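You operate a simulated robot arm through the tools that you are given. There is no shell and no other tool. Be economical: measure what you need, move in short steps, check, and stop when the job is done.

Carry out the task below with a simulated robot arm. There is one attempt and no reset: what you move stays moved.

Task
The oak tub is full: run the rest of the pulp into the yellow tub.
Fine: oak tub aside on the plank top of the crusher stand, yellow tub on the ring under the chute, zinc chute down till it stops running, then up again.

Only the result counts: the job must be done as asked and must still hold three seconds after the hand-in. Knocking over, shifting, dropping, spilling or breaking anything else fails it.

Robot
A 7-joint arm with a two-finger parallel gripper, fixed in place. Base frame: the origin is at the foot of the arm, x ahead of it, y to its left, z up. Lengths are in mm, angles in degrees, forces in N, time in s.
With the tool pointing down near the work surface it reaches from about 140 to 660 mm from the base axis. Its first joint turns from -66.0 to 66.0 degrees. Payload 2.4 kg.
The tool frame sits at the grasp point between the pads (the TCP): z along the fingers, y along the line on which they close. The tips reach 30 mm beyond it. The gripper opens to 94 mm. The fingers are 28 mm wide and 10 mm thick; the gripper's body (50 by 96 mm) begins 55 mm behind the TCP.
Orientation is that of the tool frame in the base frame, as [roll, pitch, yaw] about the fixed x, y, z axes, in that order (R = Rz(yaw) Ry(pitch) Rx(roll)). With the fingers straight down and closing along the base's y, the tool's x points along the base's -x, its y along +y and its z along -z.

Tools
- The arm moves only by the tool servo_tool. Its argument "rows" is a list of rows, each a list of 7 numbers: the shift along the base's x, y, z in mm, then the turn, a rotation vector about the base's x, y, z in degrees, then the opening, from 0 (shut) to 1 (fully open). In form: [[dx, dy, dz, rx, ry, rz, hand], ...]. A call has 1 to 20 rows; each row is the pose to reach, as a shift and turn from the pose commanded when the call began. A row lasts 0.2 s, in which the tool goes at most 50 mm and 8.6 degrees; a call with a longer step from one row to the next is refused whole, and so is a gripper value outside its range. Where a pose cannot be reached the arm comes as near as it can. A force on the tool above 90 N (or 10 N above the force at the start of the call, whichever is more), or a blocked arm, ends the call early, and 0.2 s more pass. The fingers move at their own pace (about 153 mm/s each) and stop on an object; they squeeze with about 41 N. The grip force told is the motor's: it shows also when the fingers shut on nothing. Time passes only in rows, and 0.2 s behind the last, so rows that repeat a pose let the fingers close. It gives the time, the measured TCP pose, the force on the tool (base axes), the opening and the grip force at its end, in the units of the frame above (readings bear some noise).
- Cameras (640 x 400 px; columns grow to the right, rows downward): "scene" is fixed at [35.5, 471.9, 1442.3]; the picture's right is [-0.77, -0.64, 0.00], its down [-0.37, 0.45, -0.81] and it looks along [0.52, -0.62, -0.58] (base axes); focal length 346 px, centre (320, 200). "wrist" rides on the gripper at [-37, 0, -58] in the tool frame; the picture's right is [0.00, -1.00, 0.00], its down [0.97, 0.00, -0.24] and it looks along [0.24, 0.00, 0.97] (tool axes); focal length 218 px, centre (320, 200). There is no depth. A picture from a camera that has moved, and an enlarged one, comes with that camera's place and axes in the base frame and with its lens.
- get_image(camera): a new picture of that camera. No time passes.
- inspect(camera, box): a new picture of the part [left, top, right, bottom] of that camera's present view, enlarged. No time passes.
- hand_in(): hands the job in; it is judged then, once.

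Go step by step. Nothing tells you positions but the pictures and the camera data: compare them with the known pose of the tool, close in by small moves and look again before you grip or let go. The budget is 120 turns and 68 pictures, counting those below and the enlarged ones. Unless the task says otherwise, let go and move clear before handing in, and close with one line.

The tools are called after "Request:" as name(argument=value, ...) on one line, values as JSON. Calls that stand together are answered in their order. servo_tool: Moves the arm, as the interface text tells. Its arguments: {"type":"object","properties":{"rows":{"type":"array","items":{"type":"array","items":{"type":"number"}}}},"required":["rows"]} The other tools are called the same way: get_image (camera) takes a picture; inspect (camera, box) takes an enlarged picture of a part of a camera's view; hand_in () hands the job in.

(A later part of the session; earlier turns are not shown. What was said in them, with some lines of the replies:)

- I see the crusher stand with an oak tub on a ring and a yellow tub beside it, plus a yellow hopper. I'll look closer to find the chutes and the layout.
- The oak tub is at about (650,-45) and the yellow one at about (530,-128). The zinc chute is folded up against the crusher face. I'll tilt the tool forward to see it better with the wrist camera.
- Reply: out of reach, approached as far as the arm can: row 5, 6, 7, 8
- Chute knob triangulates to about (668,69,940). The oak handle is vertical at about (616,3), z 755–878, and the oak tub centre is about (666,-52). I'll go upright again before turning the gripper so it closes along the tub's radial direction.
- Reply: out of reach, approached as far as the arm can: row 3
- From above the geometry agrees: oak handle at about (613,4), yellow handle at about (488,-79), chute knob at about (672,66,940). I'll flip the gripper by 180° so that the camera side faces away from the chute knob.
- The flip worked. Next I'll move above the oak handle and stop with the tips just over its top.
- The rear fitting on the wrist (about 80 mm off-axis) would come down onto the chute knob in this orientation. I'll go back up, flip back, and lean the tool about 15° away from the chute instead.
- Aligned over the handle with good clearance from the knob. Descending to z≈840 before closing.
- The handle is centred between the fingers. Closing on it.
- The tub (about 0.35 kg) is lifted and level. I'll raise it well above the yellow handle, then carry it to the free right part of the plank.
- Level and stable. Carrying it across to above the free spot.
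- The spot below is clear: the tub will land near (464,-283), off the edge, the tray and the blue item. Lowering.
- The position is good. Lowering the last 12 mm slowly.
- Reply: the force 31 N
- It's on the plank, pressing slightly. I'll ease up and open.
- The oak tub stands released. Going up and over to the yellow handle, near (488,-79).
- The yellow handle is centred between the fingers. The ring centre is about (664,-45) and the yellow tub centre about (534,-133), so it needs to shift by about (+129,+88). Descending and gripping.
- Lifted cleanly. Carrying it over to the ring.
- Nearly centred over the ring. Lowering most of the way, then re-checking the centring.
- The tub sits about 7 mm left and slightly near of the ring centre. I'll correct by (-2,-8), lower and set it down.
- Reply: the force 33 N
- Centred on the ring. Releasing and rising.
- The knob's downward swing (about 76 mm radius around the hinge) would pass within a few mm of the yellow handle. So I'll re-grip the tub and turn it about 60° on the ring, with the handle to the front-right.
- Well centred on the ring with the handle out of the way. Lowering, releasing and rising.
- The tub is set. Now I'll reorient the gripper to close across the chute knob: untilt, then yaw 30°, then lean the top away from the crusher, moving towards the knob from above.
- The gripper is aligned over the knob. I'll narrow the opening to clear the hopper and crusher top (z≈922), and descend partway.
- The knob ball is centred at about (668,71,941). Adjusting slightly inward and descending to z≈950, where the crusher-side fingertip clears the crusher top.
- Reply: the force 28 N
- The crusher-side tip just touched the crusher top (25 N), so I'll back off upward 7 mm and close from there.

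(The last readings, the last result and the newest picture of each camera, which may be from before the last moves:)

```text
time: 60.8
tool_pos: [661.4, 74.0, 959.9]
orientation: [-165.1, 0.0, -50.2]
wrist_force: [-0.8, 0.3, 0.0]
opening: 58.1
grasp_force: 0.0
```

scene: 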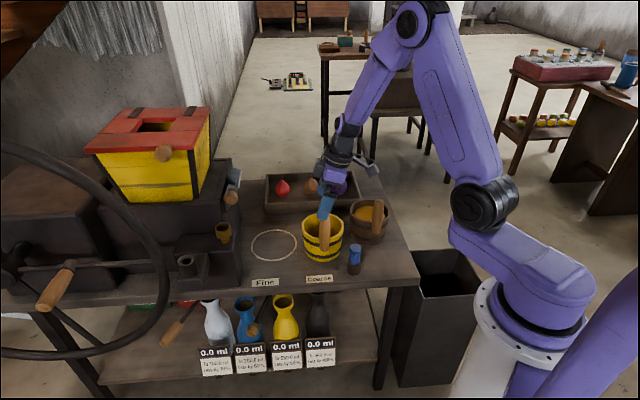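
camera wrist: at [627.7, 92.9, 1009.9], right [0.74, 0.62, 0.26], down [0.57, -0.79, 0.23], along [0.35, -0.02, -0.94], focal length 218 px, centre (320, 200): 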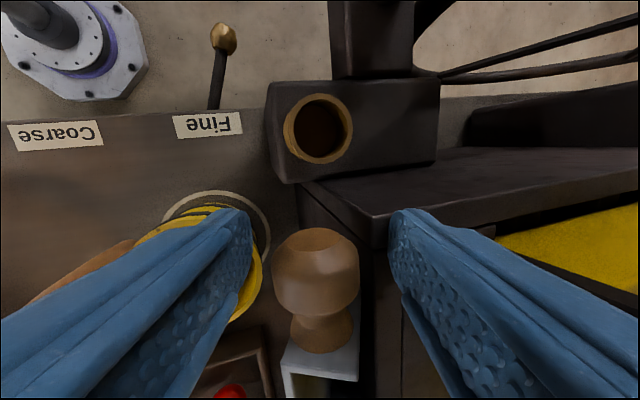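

Request:
servo_tool(rows=[[0, 0, 0, 0, 0, 0, 0.4], [0, 0, 0, 0, 0, 0, 0.2], [0, 0, 0, 0, 0, 0, 0], [0, 0, 0, 0, 0, 0, 0]])

Request:
inspect(camera="scene", box=[200, 150, 280, 220])

```text
time: 61.8
tool_pos: [660.0, 73.4, 960.4]
orientation: [-165.4, 0.1, -50.2]
wrist_force: [-16.4, -8.8, -2.8]
opening: 34.5
grasp_force: 44.8
```

```text
5.71 times, centred on (240, 185) of scene
camera zoom: at [35.1, 471.6, 1442.4], right [-0.77, -0.64, 0.0], down [-0.37, 0.45, -0.81], along [0.52, -0.62, -0.58], focal length 1980 px, centre (777, 286)
```

zoom: 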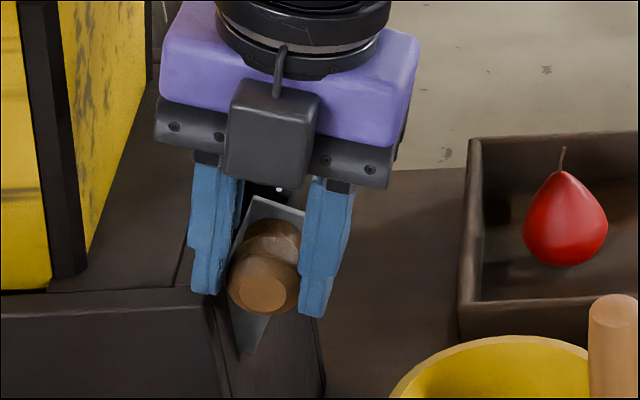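

The knob is held. I'll swing the chute out along its estimated arc in small steps, watching the force.

Request:
servo_tool(rows=[[-3.8, -3.1, -2, 0, 0, 0, 0], [-7.5, -6.3, -4.2, 0, 0, 0, 0], [-11, -9.2, -6.8, 0, 0, 0, 0], [-14.5, -12.1, -9.6, 0, 0, 0, 0], [-14.5, -12.1, -9.6, 0, 0, 0, 0]])

Request:
inspect(camera="scene", box=[200, 150, 280, 220])

```text
time: 63.0
tool_pos: [648.7, 61.5, 950.3]
orientation: [-164.9, -0.1, -50.3]
wrist_force: [5.4, -1.9, 4.8]
opening: 33.9
grasp_force: 45.1
```

```text
5.71 times, centred on (240, 185) of scene
camera zoom: at [35.6, 471.8, 1442.3], right [-0.77, -0.64, 0.0], down [-0.37, 0.45, -0.81], along [0.52, -0.62, -0.58], focal length 1980 px, centre (777, 286)
```

zoom: 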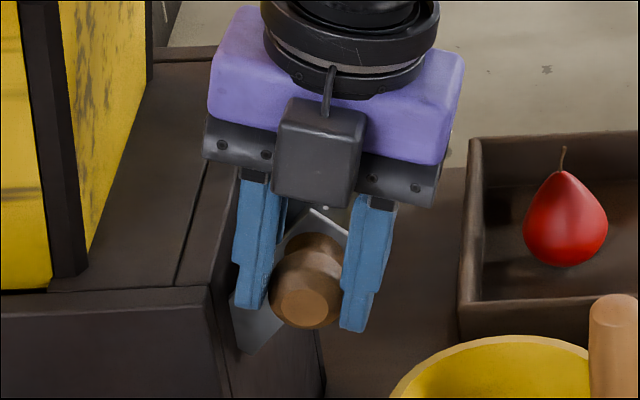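

It moves freely, with forces of about 5 N. Continuing the arc.

Request:
servo_tool(rows=[[-3.2, -2.6, -3.3, 0, 0, 0, 0], [-6.3, -5.2, -6.7, 0, 0, 0, 0], [-9.1, -7.6, -10.5, 0, 0, 0, 0], [-11.9, -9.9, -14.5, 0, 0, 0, 0], [-14.3, -11.9, -18.8, 0, 0, 0, 0], [-16.5, -13.7, -23.2, 0, 0, 0, 0], [-18.5, -15.4, -27.8, 0, 0, 0, 0], [-20.3, -16.9, -32.6, 0, 0, 0, 0], [-20.3, -16.9, -32.6, 0, 0, 0, 0]])

Request:
inspect(camera="scene", box=[200, 150, 320, 260])

```text
time: 65.0
tool_pos: [626.9, 45.1, 918.6]
orientation: [-165.0, 0.0, -50.2]
wrist_force: [16.7, 0.3, -2.0]
opening: 33.0
grasp_force: 45.1
```

```text
3.64 times, centred on (260, 205) of scene
camera zoom: at [36.0, 471.9, 1442.2], right [-0.77, -0.64, 0.0], down [-0.38, 0.45, -0.81], along [0.52, -0.62, -0.58], focal length 1260 px, centre (538, 182)
```

zoom: 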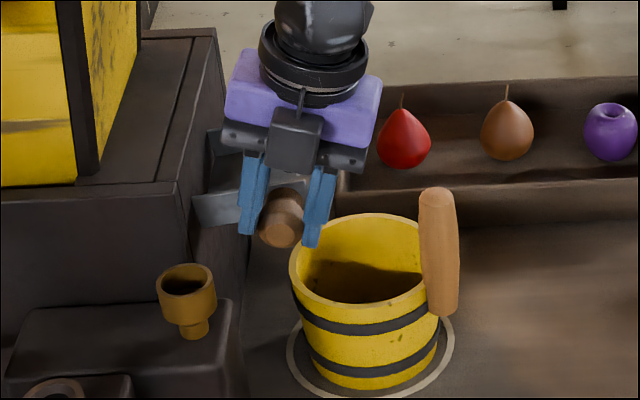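

The pull suggests a slightly smaller radius, so I'll go nearly straight down from here.

Request:
servo_tool(rows=[[2, 1.5, -5, 0, 0, 0, 0], [2, 1.5, -10, 0, 0, 0, 0], [2, 1.5, -15, 0, 0, 0, 0], [2, 1.5, -20, 0, 0, 0, 0], [3, 2.2, -25, 0, 0, 0, 0], [3, 2.2, -25, 0, 0, 0, 0]])

Request:
inspect(camera="scene", box=[200, 150, 320, 260])

```text
time: 66.4
tool_pos: [628.5, 44.7, 892.5]
orientation: [-165.5, 0.4, -50.4]
wrist_force: [-23.6, -20.4, -1.0]
opening: 34.1
grasp_force: 45.6
```

```text
3.64 times, centred on (260, 205) of scene
camera zoom: at [34.9, 471.4, 1442.5], right [-0.77, -0.64, 0.0], down [-0.37, 0.45, -0.81], along [0.52, -0.62, -0.58], focal length 1260 px, centre (538, 182)
```

zoom: 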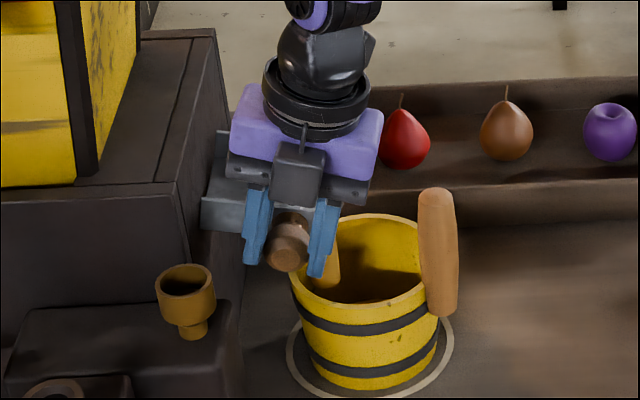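

It looks like pulp has started running. I'll relieve the side force by moving 4 mm outward and go slightly lower to the stop.

Request:
servo_tool(rows=[[-3, -2.5, 0, 0, 0, 0, 0], [-3, -2.5, -4, 0, 0, 0, 0], [-3, -2.5, -8, 0, 0, 0, 0], [-3, -2.5, -8, 0, 0, 0, 0]])

Request:
inspect(camera="scene", box=[200, 150, 320, 260])

Request:
get_image(camera="wrist")

```text
time: 67.4
tool_pos: [626.5, 46.0, 886.1]
orientation: [-164.9, 0.0, -50.2]
wrist_force: [-10.8, -12.6, 2.5]
opening: 33.9
grasp_force: 45.2
```

```text
3.64 times, centred on (260, 205) of scene
camera zoom: at [35.1, 471.6, 1442.4], right [-0.77, -0.64, 0.0], down [-0.37, 0.45, -0.81], along [0.52, -0.62, -0.58], focal length 1260 px, centre (538, 182)
```

zoom: 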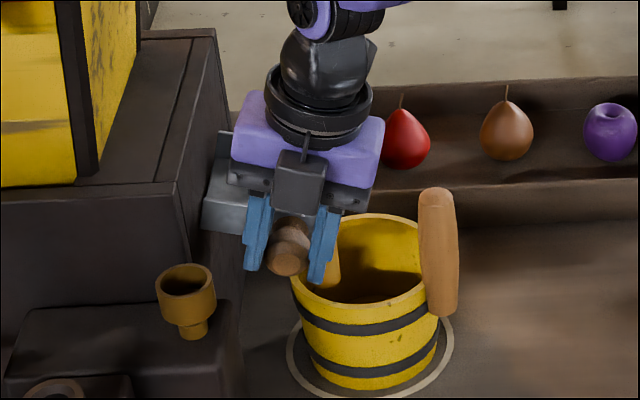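

```text
24 pictures are left
camera wrist: at [592.4, 63.6, 942.6], right [0.74, 0.62, 0.26], down [0.57, -0.79, 0.23], along [0.35, -0.02, -0.94], focal length 218 px, centre (320, 200)
```

wrist: 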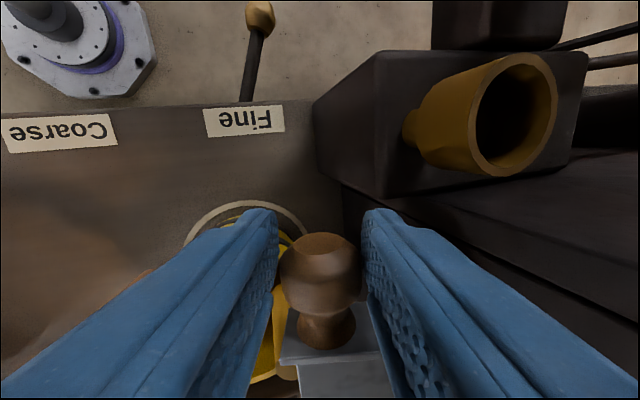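

Pulp is running off the lip into the yellow tub. Holding the chute down and waiting.

Request:
servo_tool(rows=[[0, 0, 0, 0, 0, 0, 0], [0, 0, 0, 0, 0, 0, 0], [0, 0, 0, 0, 0, 0, 0], [0, 0, 0, 0, 0, 0, 0], [0, 0, 0, 0, 0, 0, 0], [0, 0, 0, 0, 0, 0, 0], [0, 0, 0, 0, 0, 0, 0], [0, 0, 0, 0, 0, 0, 0], [0, 0, 0, 0, 0, 0, 0], [0, 0, 0, 0, 0, 0, 0], [0, 0, 0, 0, 0, 0, 0], [0, 0, 0, 0, 0, 0, 0], [0, 0, 0, 0, 0, 0, 0], [0, 0, 0, 0, 0, 0, 0], [0, 0, 0, 0, 0, 0, 0], [0, 0, 0, 0, 0, 0, 0], [0, 0, 0, 0, 0, 0, 0], [0, 0, 0, 0, 0, 0, 0], [0, 0, 0, 0, 0, 0, 0], [0, 0, 0, 0, 0, 0, 0]])

Request:
inspect(camera="scene", box=[250, 190, 320, 260])

```text
time: 71.6
tool_pos: [627.5, 45.6, 885.6]
orientation: [-165.0, -0.1, -50.3]
wrist_force: [0.4, -0.7, 0.2]
opening: 34.0
grasp_force: 44.9
```

```text
5.71 times, centred on (285, 225) of scene
camera zoom: at [35.5, 471.9, 1442.3], right [-0.77, -0.64, 0.0], down [-0.37, 0.45, -0.81], along [0.52, -0.62, -0.58], focal length 1980 px, centre (520, 57)
```

zoom: 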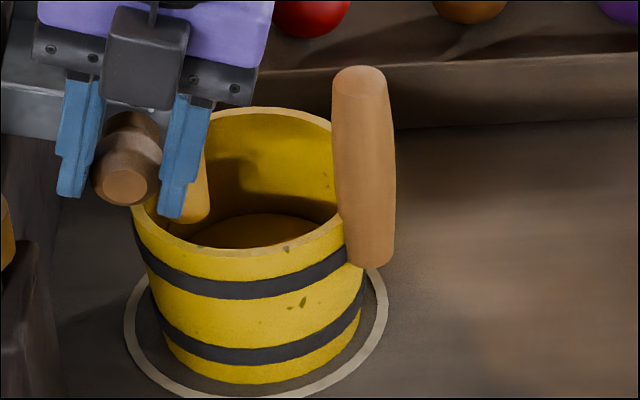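

The level in the yellow tub is rising. Waiting further.

Request:
servo_tool(rows=[[0, 0, 0, 0, 0, 0, 0], [0, 0, 0, 0, 0, 0, 0], [0, 0, 0, 0, 0, 0, 0], [0, 0, 0, 0, 0, 0, 0], [0, 0, 0, 0, 0, 0, 0], [0, 0, 0, 0, 0, 0, 0], [0, 0, 0, 0, 0, 0, 0], [0, 0, 0, 0, 0, 0, 0], [0, 0, 0, 0, 0, 0, 0], [0, 0, 0, 0, 0, 0, 0], [0, 0, 0, 0, 0, 0, 0], [0, 0, 0, 0, 0, 0, 0], [0, 0, 0, 0, 0, 0, 0], [0, 0, 0, 0, 0, 0, 0], [0, 0, 0, 0, 0, 0, 0], [0, 0, 0, 0, 0, 0, 0], [0, 0, 0, 0, 0, 0, 0], [0, 0, 0, 0, 0, 0, 0], [0, 0, 0, 0, 0, 0, 0], [0, 0, 0, 0, 0, 0, 0]])

Request:
inspect(camera="scene", box=[250, 190, 320, 260])

```text
time: 75.8
tool_pos: [625.6, 45.5, 885.3]
orientation: [-165.0, 0.1, -50.3]
wrist_force: [2.4, 3.3, 0.5]
opening: 34.0
grasp_force: 45.1
```

```text
5.71 times, centred on (285, 225) of scene
camera zoom: at [35.5, 472.0, 1442.2], right [-0.77, -0.64, 0.0], down [-0.37, 0.45, -0.81], along [0.52, -0.62, -0.58], focal length 1980 px, centre (520, 57)
```

zoom: 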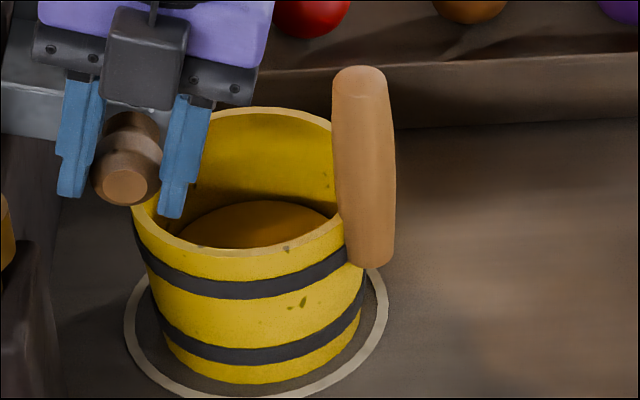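

The stream appears to have stopped. I'll wait some more and compare the level to be sure.

Request:
servo_tool(rows=[[0, 0, 0, 0, 0, 0, 0], [0, 0, 0, 0, 0, 0, 0], [0, 0, 0, 0, 0, 0, 0], [0, 0, 0, 0, 0, 0, 0], [0, 0, 0, 0, 0, 0, 0], [0, 0, 0, 0, 0, 0, 0], [0, 0, 0, 0, 0, 0, 0], [0, 0, 0, 0, 0, 0, 0], [0, 0, 0, 0, 0, 0, 0], [0, 0, 0, 0, 0, 0, 0], [0, 0, 0, 0, 0, 0, 0], [0, 0, 0, 0, 0, 0, 0], [0, 0, 0, 0, 0, 0, 0], [0, 0, 0, 0, 0, 0, 0], [0, 0, 0, 0, 0, 0, 0]])

Request:
inspect(camera="scene", box=[250, 190, 320, 260])

Request:
get_image(camera="wrist")

```text
time: 79.0
tool_pos: [626.2, 47.0, 884.9]
orientation: [-164.9, 0.0, -50.3]
wrist_force: [1.0, 5.3, 0.5]
opening: 34.1
grasp_force: 44.5
```

```text
5.71 times, centred on (285, 225) of scene
camera zoom: at [35.5, 472.0, 1442.2], right [-0.77, -0.64, 0.0], down [-0.37, 0.45, -0.81], along [0.52, -0.62, -0.58], focal length 1980 px, centre (520, 57)
```

zoom: 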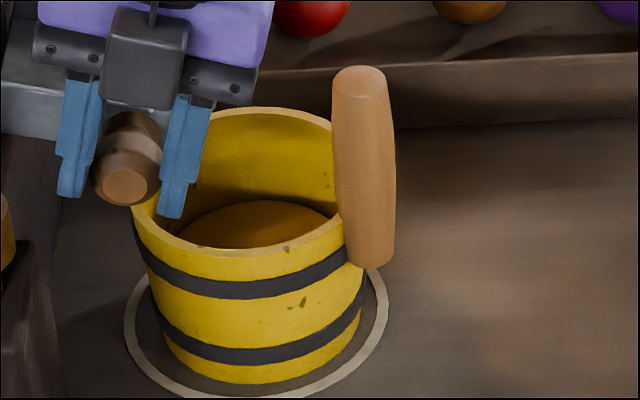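

```text
20 pictures are left
camera wrist: at [592.4, 63.8, 942.2], right [0.74, 0.62, 0.26], down [0.57, -0.79, 0.23], along [0.35, -0.02, -0.94], focal length 218 px, centre (320, 200)
```

wrist: 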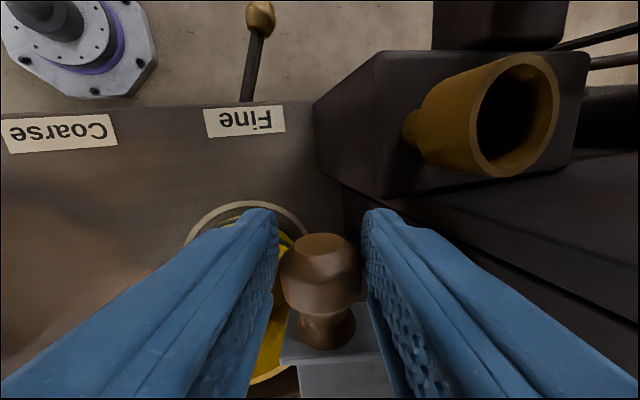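

The stream is gone and the level unchanged. As a check I'll nudge the chute slightly further down to see whether it is at its stop and whether more runs.

Request:
servo_tool(rows=[[0, 0, -3, 0, 0, 0, 0], [0.5, 0.5, -6, 0, 0, 0, 0], [1, 1, -9, 0, 0, 0, 0], [1, 1, -9, 0, 0, 0, 0], [1, 1, -9, 0, 0, 0, 0], [1, 1, -9, 0, 0, 0, 0], [1, 1, -9, 0, 0, 0, 0], [1, 1, -9, 0, 0, 0, 0], [1, 1, -9, 0, 0, 0, 0]])

Request:
inspect(camera="scene", box=[250, 190, 320, 260])

```text
time: 81.0
tool_pos: [627.7, 47.1, 877.7]
orientation: [-165.0, -0.1, -50.1]
wrist_force: [9.9, 10.0, 3.2]
opening: 33.5
grasp_force: 44.9
```

```text
5.71 times, centred on (285, 225) of scene
camera zoom: at [35.7, 472.1, 1442.2], right [-0.77, -0.64, 0.0], down [-0.37, 0.45, -0.81], along [0.52, -0.62, -0.58], focal length 1980 px, centre (520, 57)
```

zoom: 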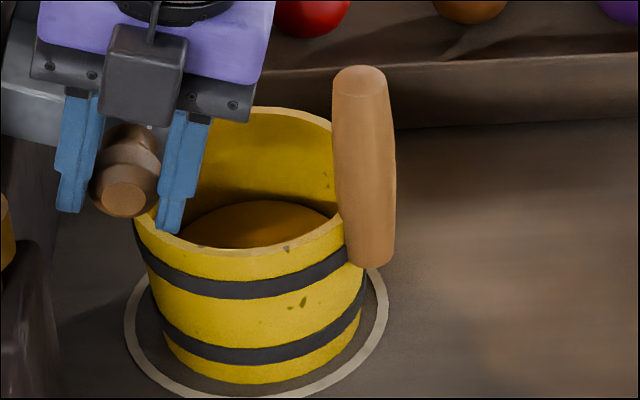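

Nothing more runs, so the chute has emptied. Raising it back along the same arc.

Request:
servo_tool(rows=[[-1.2, -1, 6, 0, 0, 0, 0], [-1.8, -1.5, 12, 0, 0, 0, 0], [-1.8, -1.5, 20, 0, 0, 0, 0], [-1.8, -1.5, 27, 0, 0, 0, 0], [-0.8, -0.6, 34, 0, 0, 0, 0], [0, 0, 40, 0, 0, 0, 0], [1.9, 1.6, 45, 0, 0, 0, 0], [3.8, 3.2, 50, 0, 0, 0, 0], [3.8, 3.2, 50, 0, 0, 0, 0]])

```text
time: 83.0
tool_pos: [628.0, 48.7, 925.5]
orientation: [-165.6, 0.5, -50.5]
wrist_force: [-23.3, -5.0, -2.6]
opening: 33.1
grasp_force: 44.7
```

Request:
servo_tool(rows=[[0.8, 0.6, 5, 0, 0, 0, 0], [3.8, 3.2, 10, 0, 0, 0, 0], [7.5, 6.2, 16, 0, 0, 0, 0], [11.5, 9.6, 21, 0, 0, 0, 0], [11.5, 9.6, 21, 0, 0, 0, 0]])

Request:
inspect(camera="scene", box=[200, 150, 280, 220])

```text
time: 84.2
tool_pos: [636.2, 53.5, 946.5]
orientation: [-166.4, 0.9, -50.4]
wrist_force: [-63.2, -31.0, 41.6]
opening: 31.4
grasp_force: 45.2
```

```text
5.71 times, centred on (240, 185) of scene
camera zoom: at [33.0, 471.0, 1442.6], right [-0.77, -0.64, 0.0], down [-0.37, 0.45, -0.81], along [0.52, -0.62, -0.58], focal length 1980 px, centre (777, 286)
```

zoom: 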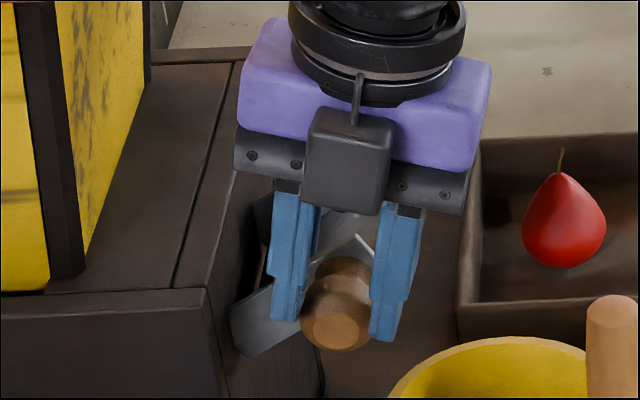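

The knob has slipped toward the fingertips and there's radial load. I'll relieve it by moving outward.

Request:
servo_tool(rows=[[-4, -3.3, 0, 0, 0, 0, 0], [-7, -5.8, 0, 0, 0, 0, 0], [-7, -5.8, 0, 0, 0, 0, 0]])

```text
time: 85.0
tool_pos: [635.1, 52.7, 948.0]
orientation: [-165.2, 0.2, -50.1]
wrist_force: [-21.1, -17.5, 11.4]
opening: 30.6
grasp_force: 45.0
```

The residual load is radial, pushing toward the hinge, so the path must be slightly further out and up. Continuing with a corrected arc.

Request:
servo_tool(rows=[[-2.3, -1.9, 3, 0, 0, 0, 0], [0.8, 0.6, 7, 0, 0, 0, 0], [3.8, 3.2, 11, 0, 0, 0, 0], [7.3, 6.1, 14.2, 0, 0, 0, 0], [7.3, 6.1, 14.2, 0, 0, 0, 0]])

Request:
inspect(camera="scene", box=[200, 150, 280, 220])

```text
time: 86.2
tool_pos: [641.2, 59.6, 963.8]
orientation: [-165.2, 0.2, -50.2]
wrist_force: [-38.4, -13.9, 43.0]
opening: 22.0
grasp_force: 45.0
```

```text
5.71 times, centred on (240, 185) of scene
camera zoom: at [33.5, 471.4, 1442.5], right [-0.77, -0.64, 0.0], down [-0.37, 0.45, -0.81], along [0.52, -0.62, -0.58], focal length 1980 px, centre (777, 286)
```

zoom: 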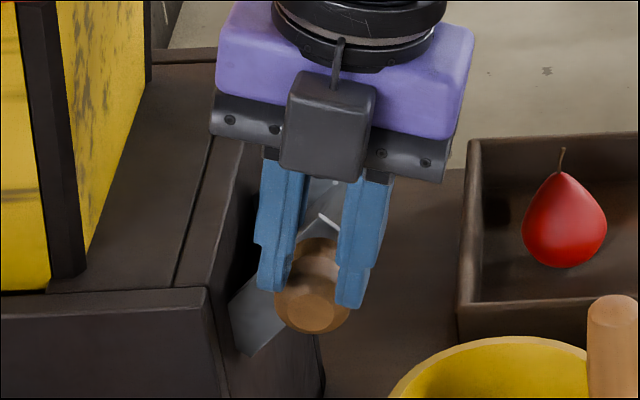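

The pads are riding up off the knob (opening 22 mm). I'll quickly re-seat: open a little, drop about 17 mm around the knob, and close again.

Request:
servo_tool(rows=[[-3.8, -3.2, -3, 0, 0, 0, 0.5], [-3.8, -3.2, -17, 0, 0, 0, 0.5], [-3.8, -3.2, -17, 0, 0, 0, 0], [-3.8, -3.2, -17, 0, 0, 0, 0]])

Request:
inspect(camera="scene", box=[200, 150, 280, 220])

```text
time: 87.2
tool_pos: [639.5, 57.4, 943.3]
orientation: [-165.0, 0.0, -50.1]
wrist_force: [1.3, 4.2, -2.4]
opening: 32.8
grasp_force: 45.1
```

```text
5.71 times, centred on (240, 185) of scene
camera zoom: at [35.6, 472.0, 1442.2], right [-0.77, -0.64, 0.0], down [-0.37, 0.45, -0.81], along [0.52, -0.62, -0.58], focal length 1980 px, centre (777, 286)
```

zoom: 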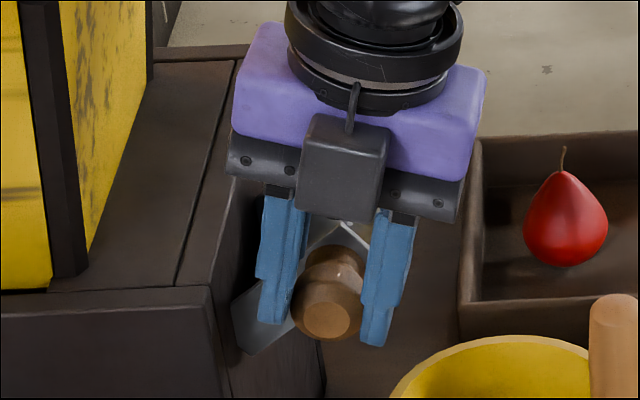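

Re-seated with almost no load. Fitting the observed knob points gives a smaller radius (~58 mm), so the rest of the arc is mostly sideways; continuing that way.

Request:
servo_tool(rows=[[3.1, 2.6, 2.5, 0, 0, 0, 0], [6.2, 5.1, 5, 0, 0, 0, 0], [10, 8.3, 7.5, 0, 0, 0, 0], [13.5, 11.2, 9.5, 0, 0, 0, 0], [13.5, 11.2, 9.5, 0, 0, 0, 0]])

Request:
inspect(camera="scene", box=[200, 150, 280, 220])

```text
time: 88.4
tool_pos: [652.8, 68.8, 955.4]
orientation: [-165.0, 0.1, -50.2]
wrist_force: [-19.0, -1.3, 9.0]
opening: 34.0
grasp_force: 44.9
```

```text
5.71 times, centred on (240, 185) of scene
camera zoom: at [34.8, 471.8, 1442.3], right [-0.77, -0.64, 0.0], down [-0.37, 0.45, -0.81], along [0.52, -0.62, -0.58], focal length 1980 px, centre (777, 286)
```

zoom: 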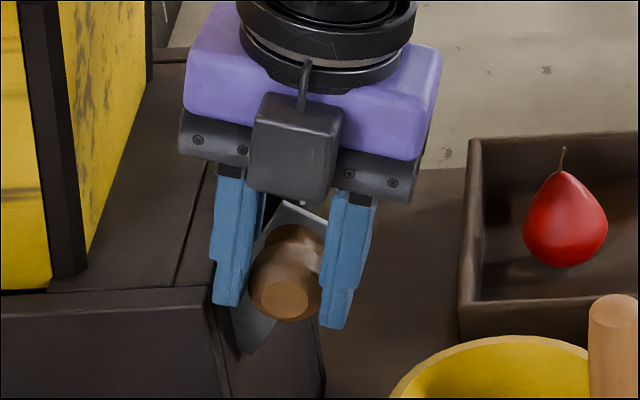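

Nearly closed; about 10 mm left to its original position.

Request:
servo_tool(rows=[[3, 2.5, 1.5, 0, 0, 0, 0], [6, 5, 3, 0, 0, 0, 0], [9, 7.5, 3.5, 0, 0, 0, 0], [11, 9.1, 3.5, 0, 0, 0, 0], [11, 9.1, 3.5, 0, 0, 0, 0]])

Request:
inspect(camera="scene", box=[200, 150, 280, 220])

```text
time: 89.6
tool_pos: [660.4, 75.6, 956.5]
orientation: [-165.8, 0.5, -50.3]
wrist_force: [-39.4, -5.0, 14.0]
opening: 34.1
grasp_force: 44.7
```

```text
5.71 times, centred on (240, 185) of scene
camera zoom: at [34.1, 471.7, 1442.4], right [-0.77, -0.64, 0.0], down [-0.37, 0.45, -0.81], along [0.52, -0.62, -0.58], focal length 1980 px, centre (777, 286)
```

zoom: 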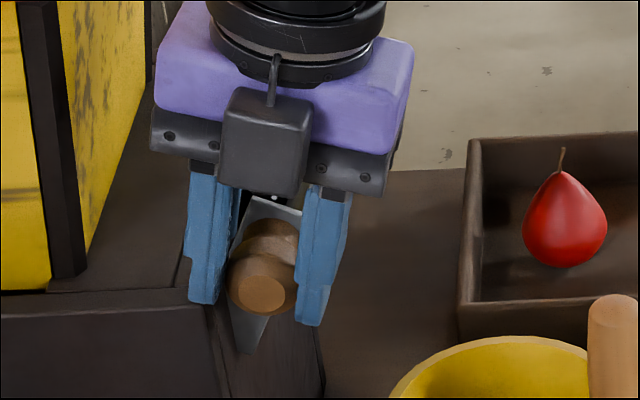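

The chute is back at its original position against its stop. Releasing just enough and rising straight up.

Request:
servo_tool(rows=[[-1, -0.8, 1, 0, 0, 0, 0.2], [-1, -0.8, 2, 0, 0, 0, 0.55], [-1, -0.8, 2, 0, 0, 0, 0.55], [-1, -0.8, 20, 0, 0, 0, 0.55], [-1, -0.8, 55, 0, 0, 0, 0.55], [-4, -3, 95, 0, 0, 0, 0.55], [-20, -25, 125, 0, 0, 0, 0.55], [-50, -50, 140, 0, 0, 0, 0.55], [-85, -80, 140, 0, 0, 0, 0.55], [-85, -80, 140, 0, 0, 0, 0.55]])

Request:
get_image(camera="scene")

Request:
inspect(camera="scene", box=[200, 150, 320, 260])

```text
time: 91.8
tool_pos: [579.1, -3.8, 1095.9]
orientation: [-165.0, 0.0, -50.2]
wrist_force: [-0.7, 0.7, -0.6]
opening: 51.4
grasp_force: 0.1
```

```text
13 pictures are left
```

scene: 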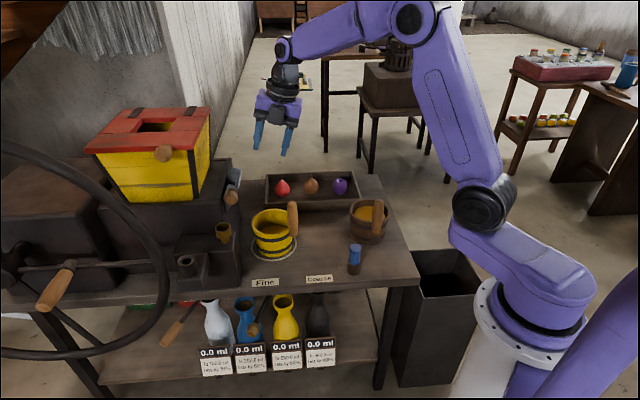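

```text
3.64 times, centred on (260, 205) of scene
camera zoom: at [35.5, 471.9, 1442.3], right [-0.77, -0.64, 0.0], down [-0.37, 0.45, -0.81], along [0.52, -0.62, -0.58], focal length 1260 px, centre (538, 182)
```

zoom: 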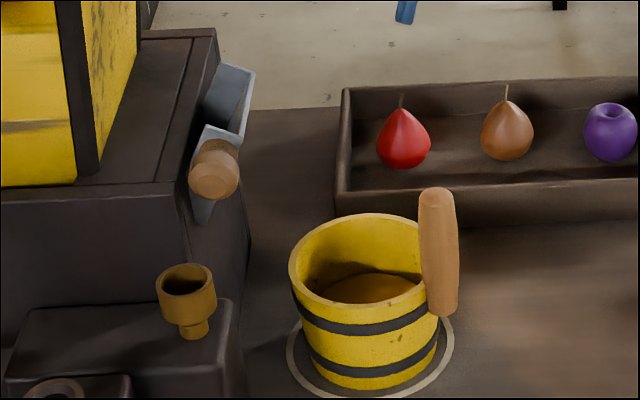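

The chute is back up exactly where it started. The yellow tub stands on the ring with the pulp, the oak tub stands aside, nothing has spilled and the arm is clear. Handing in.

Request:
hand_in()

```text
The job is handed in.
```

The job is handed in: the oak tub is aside on the plank top, the rest of the pulp is in the yellow tub on the ring, and the zinc chute is up again.
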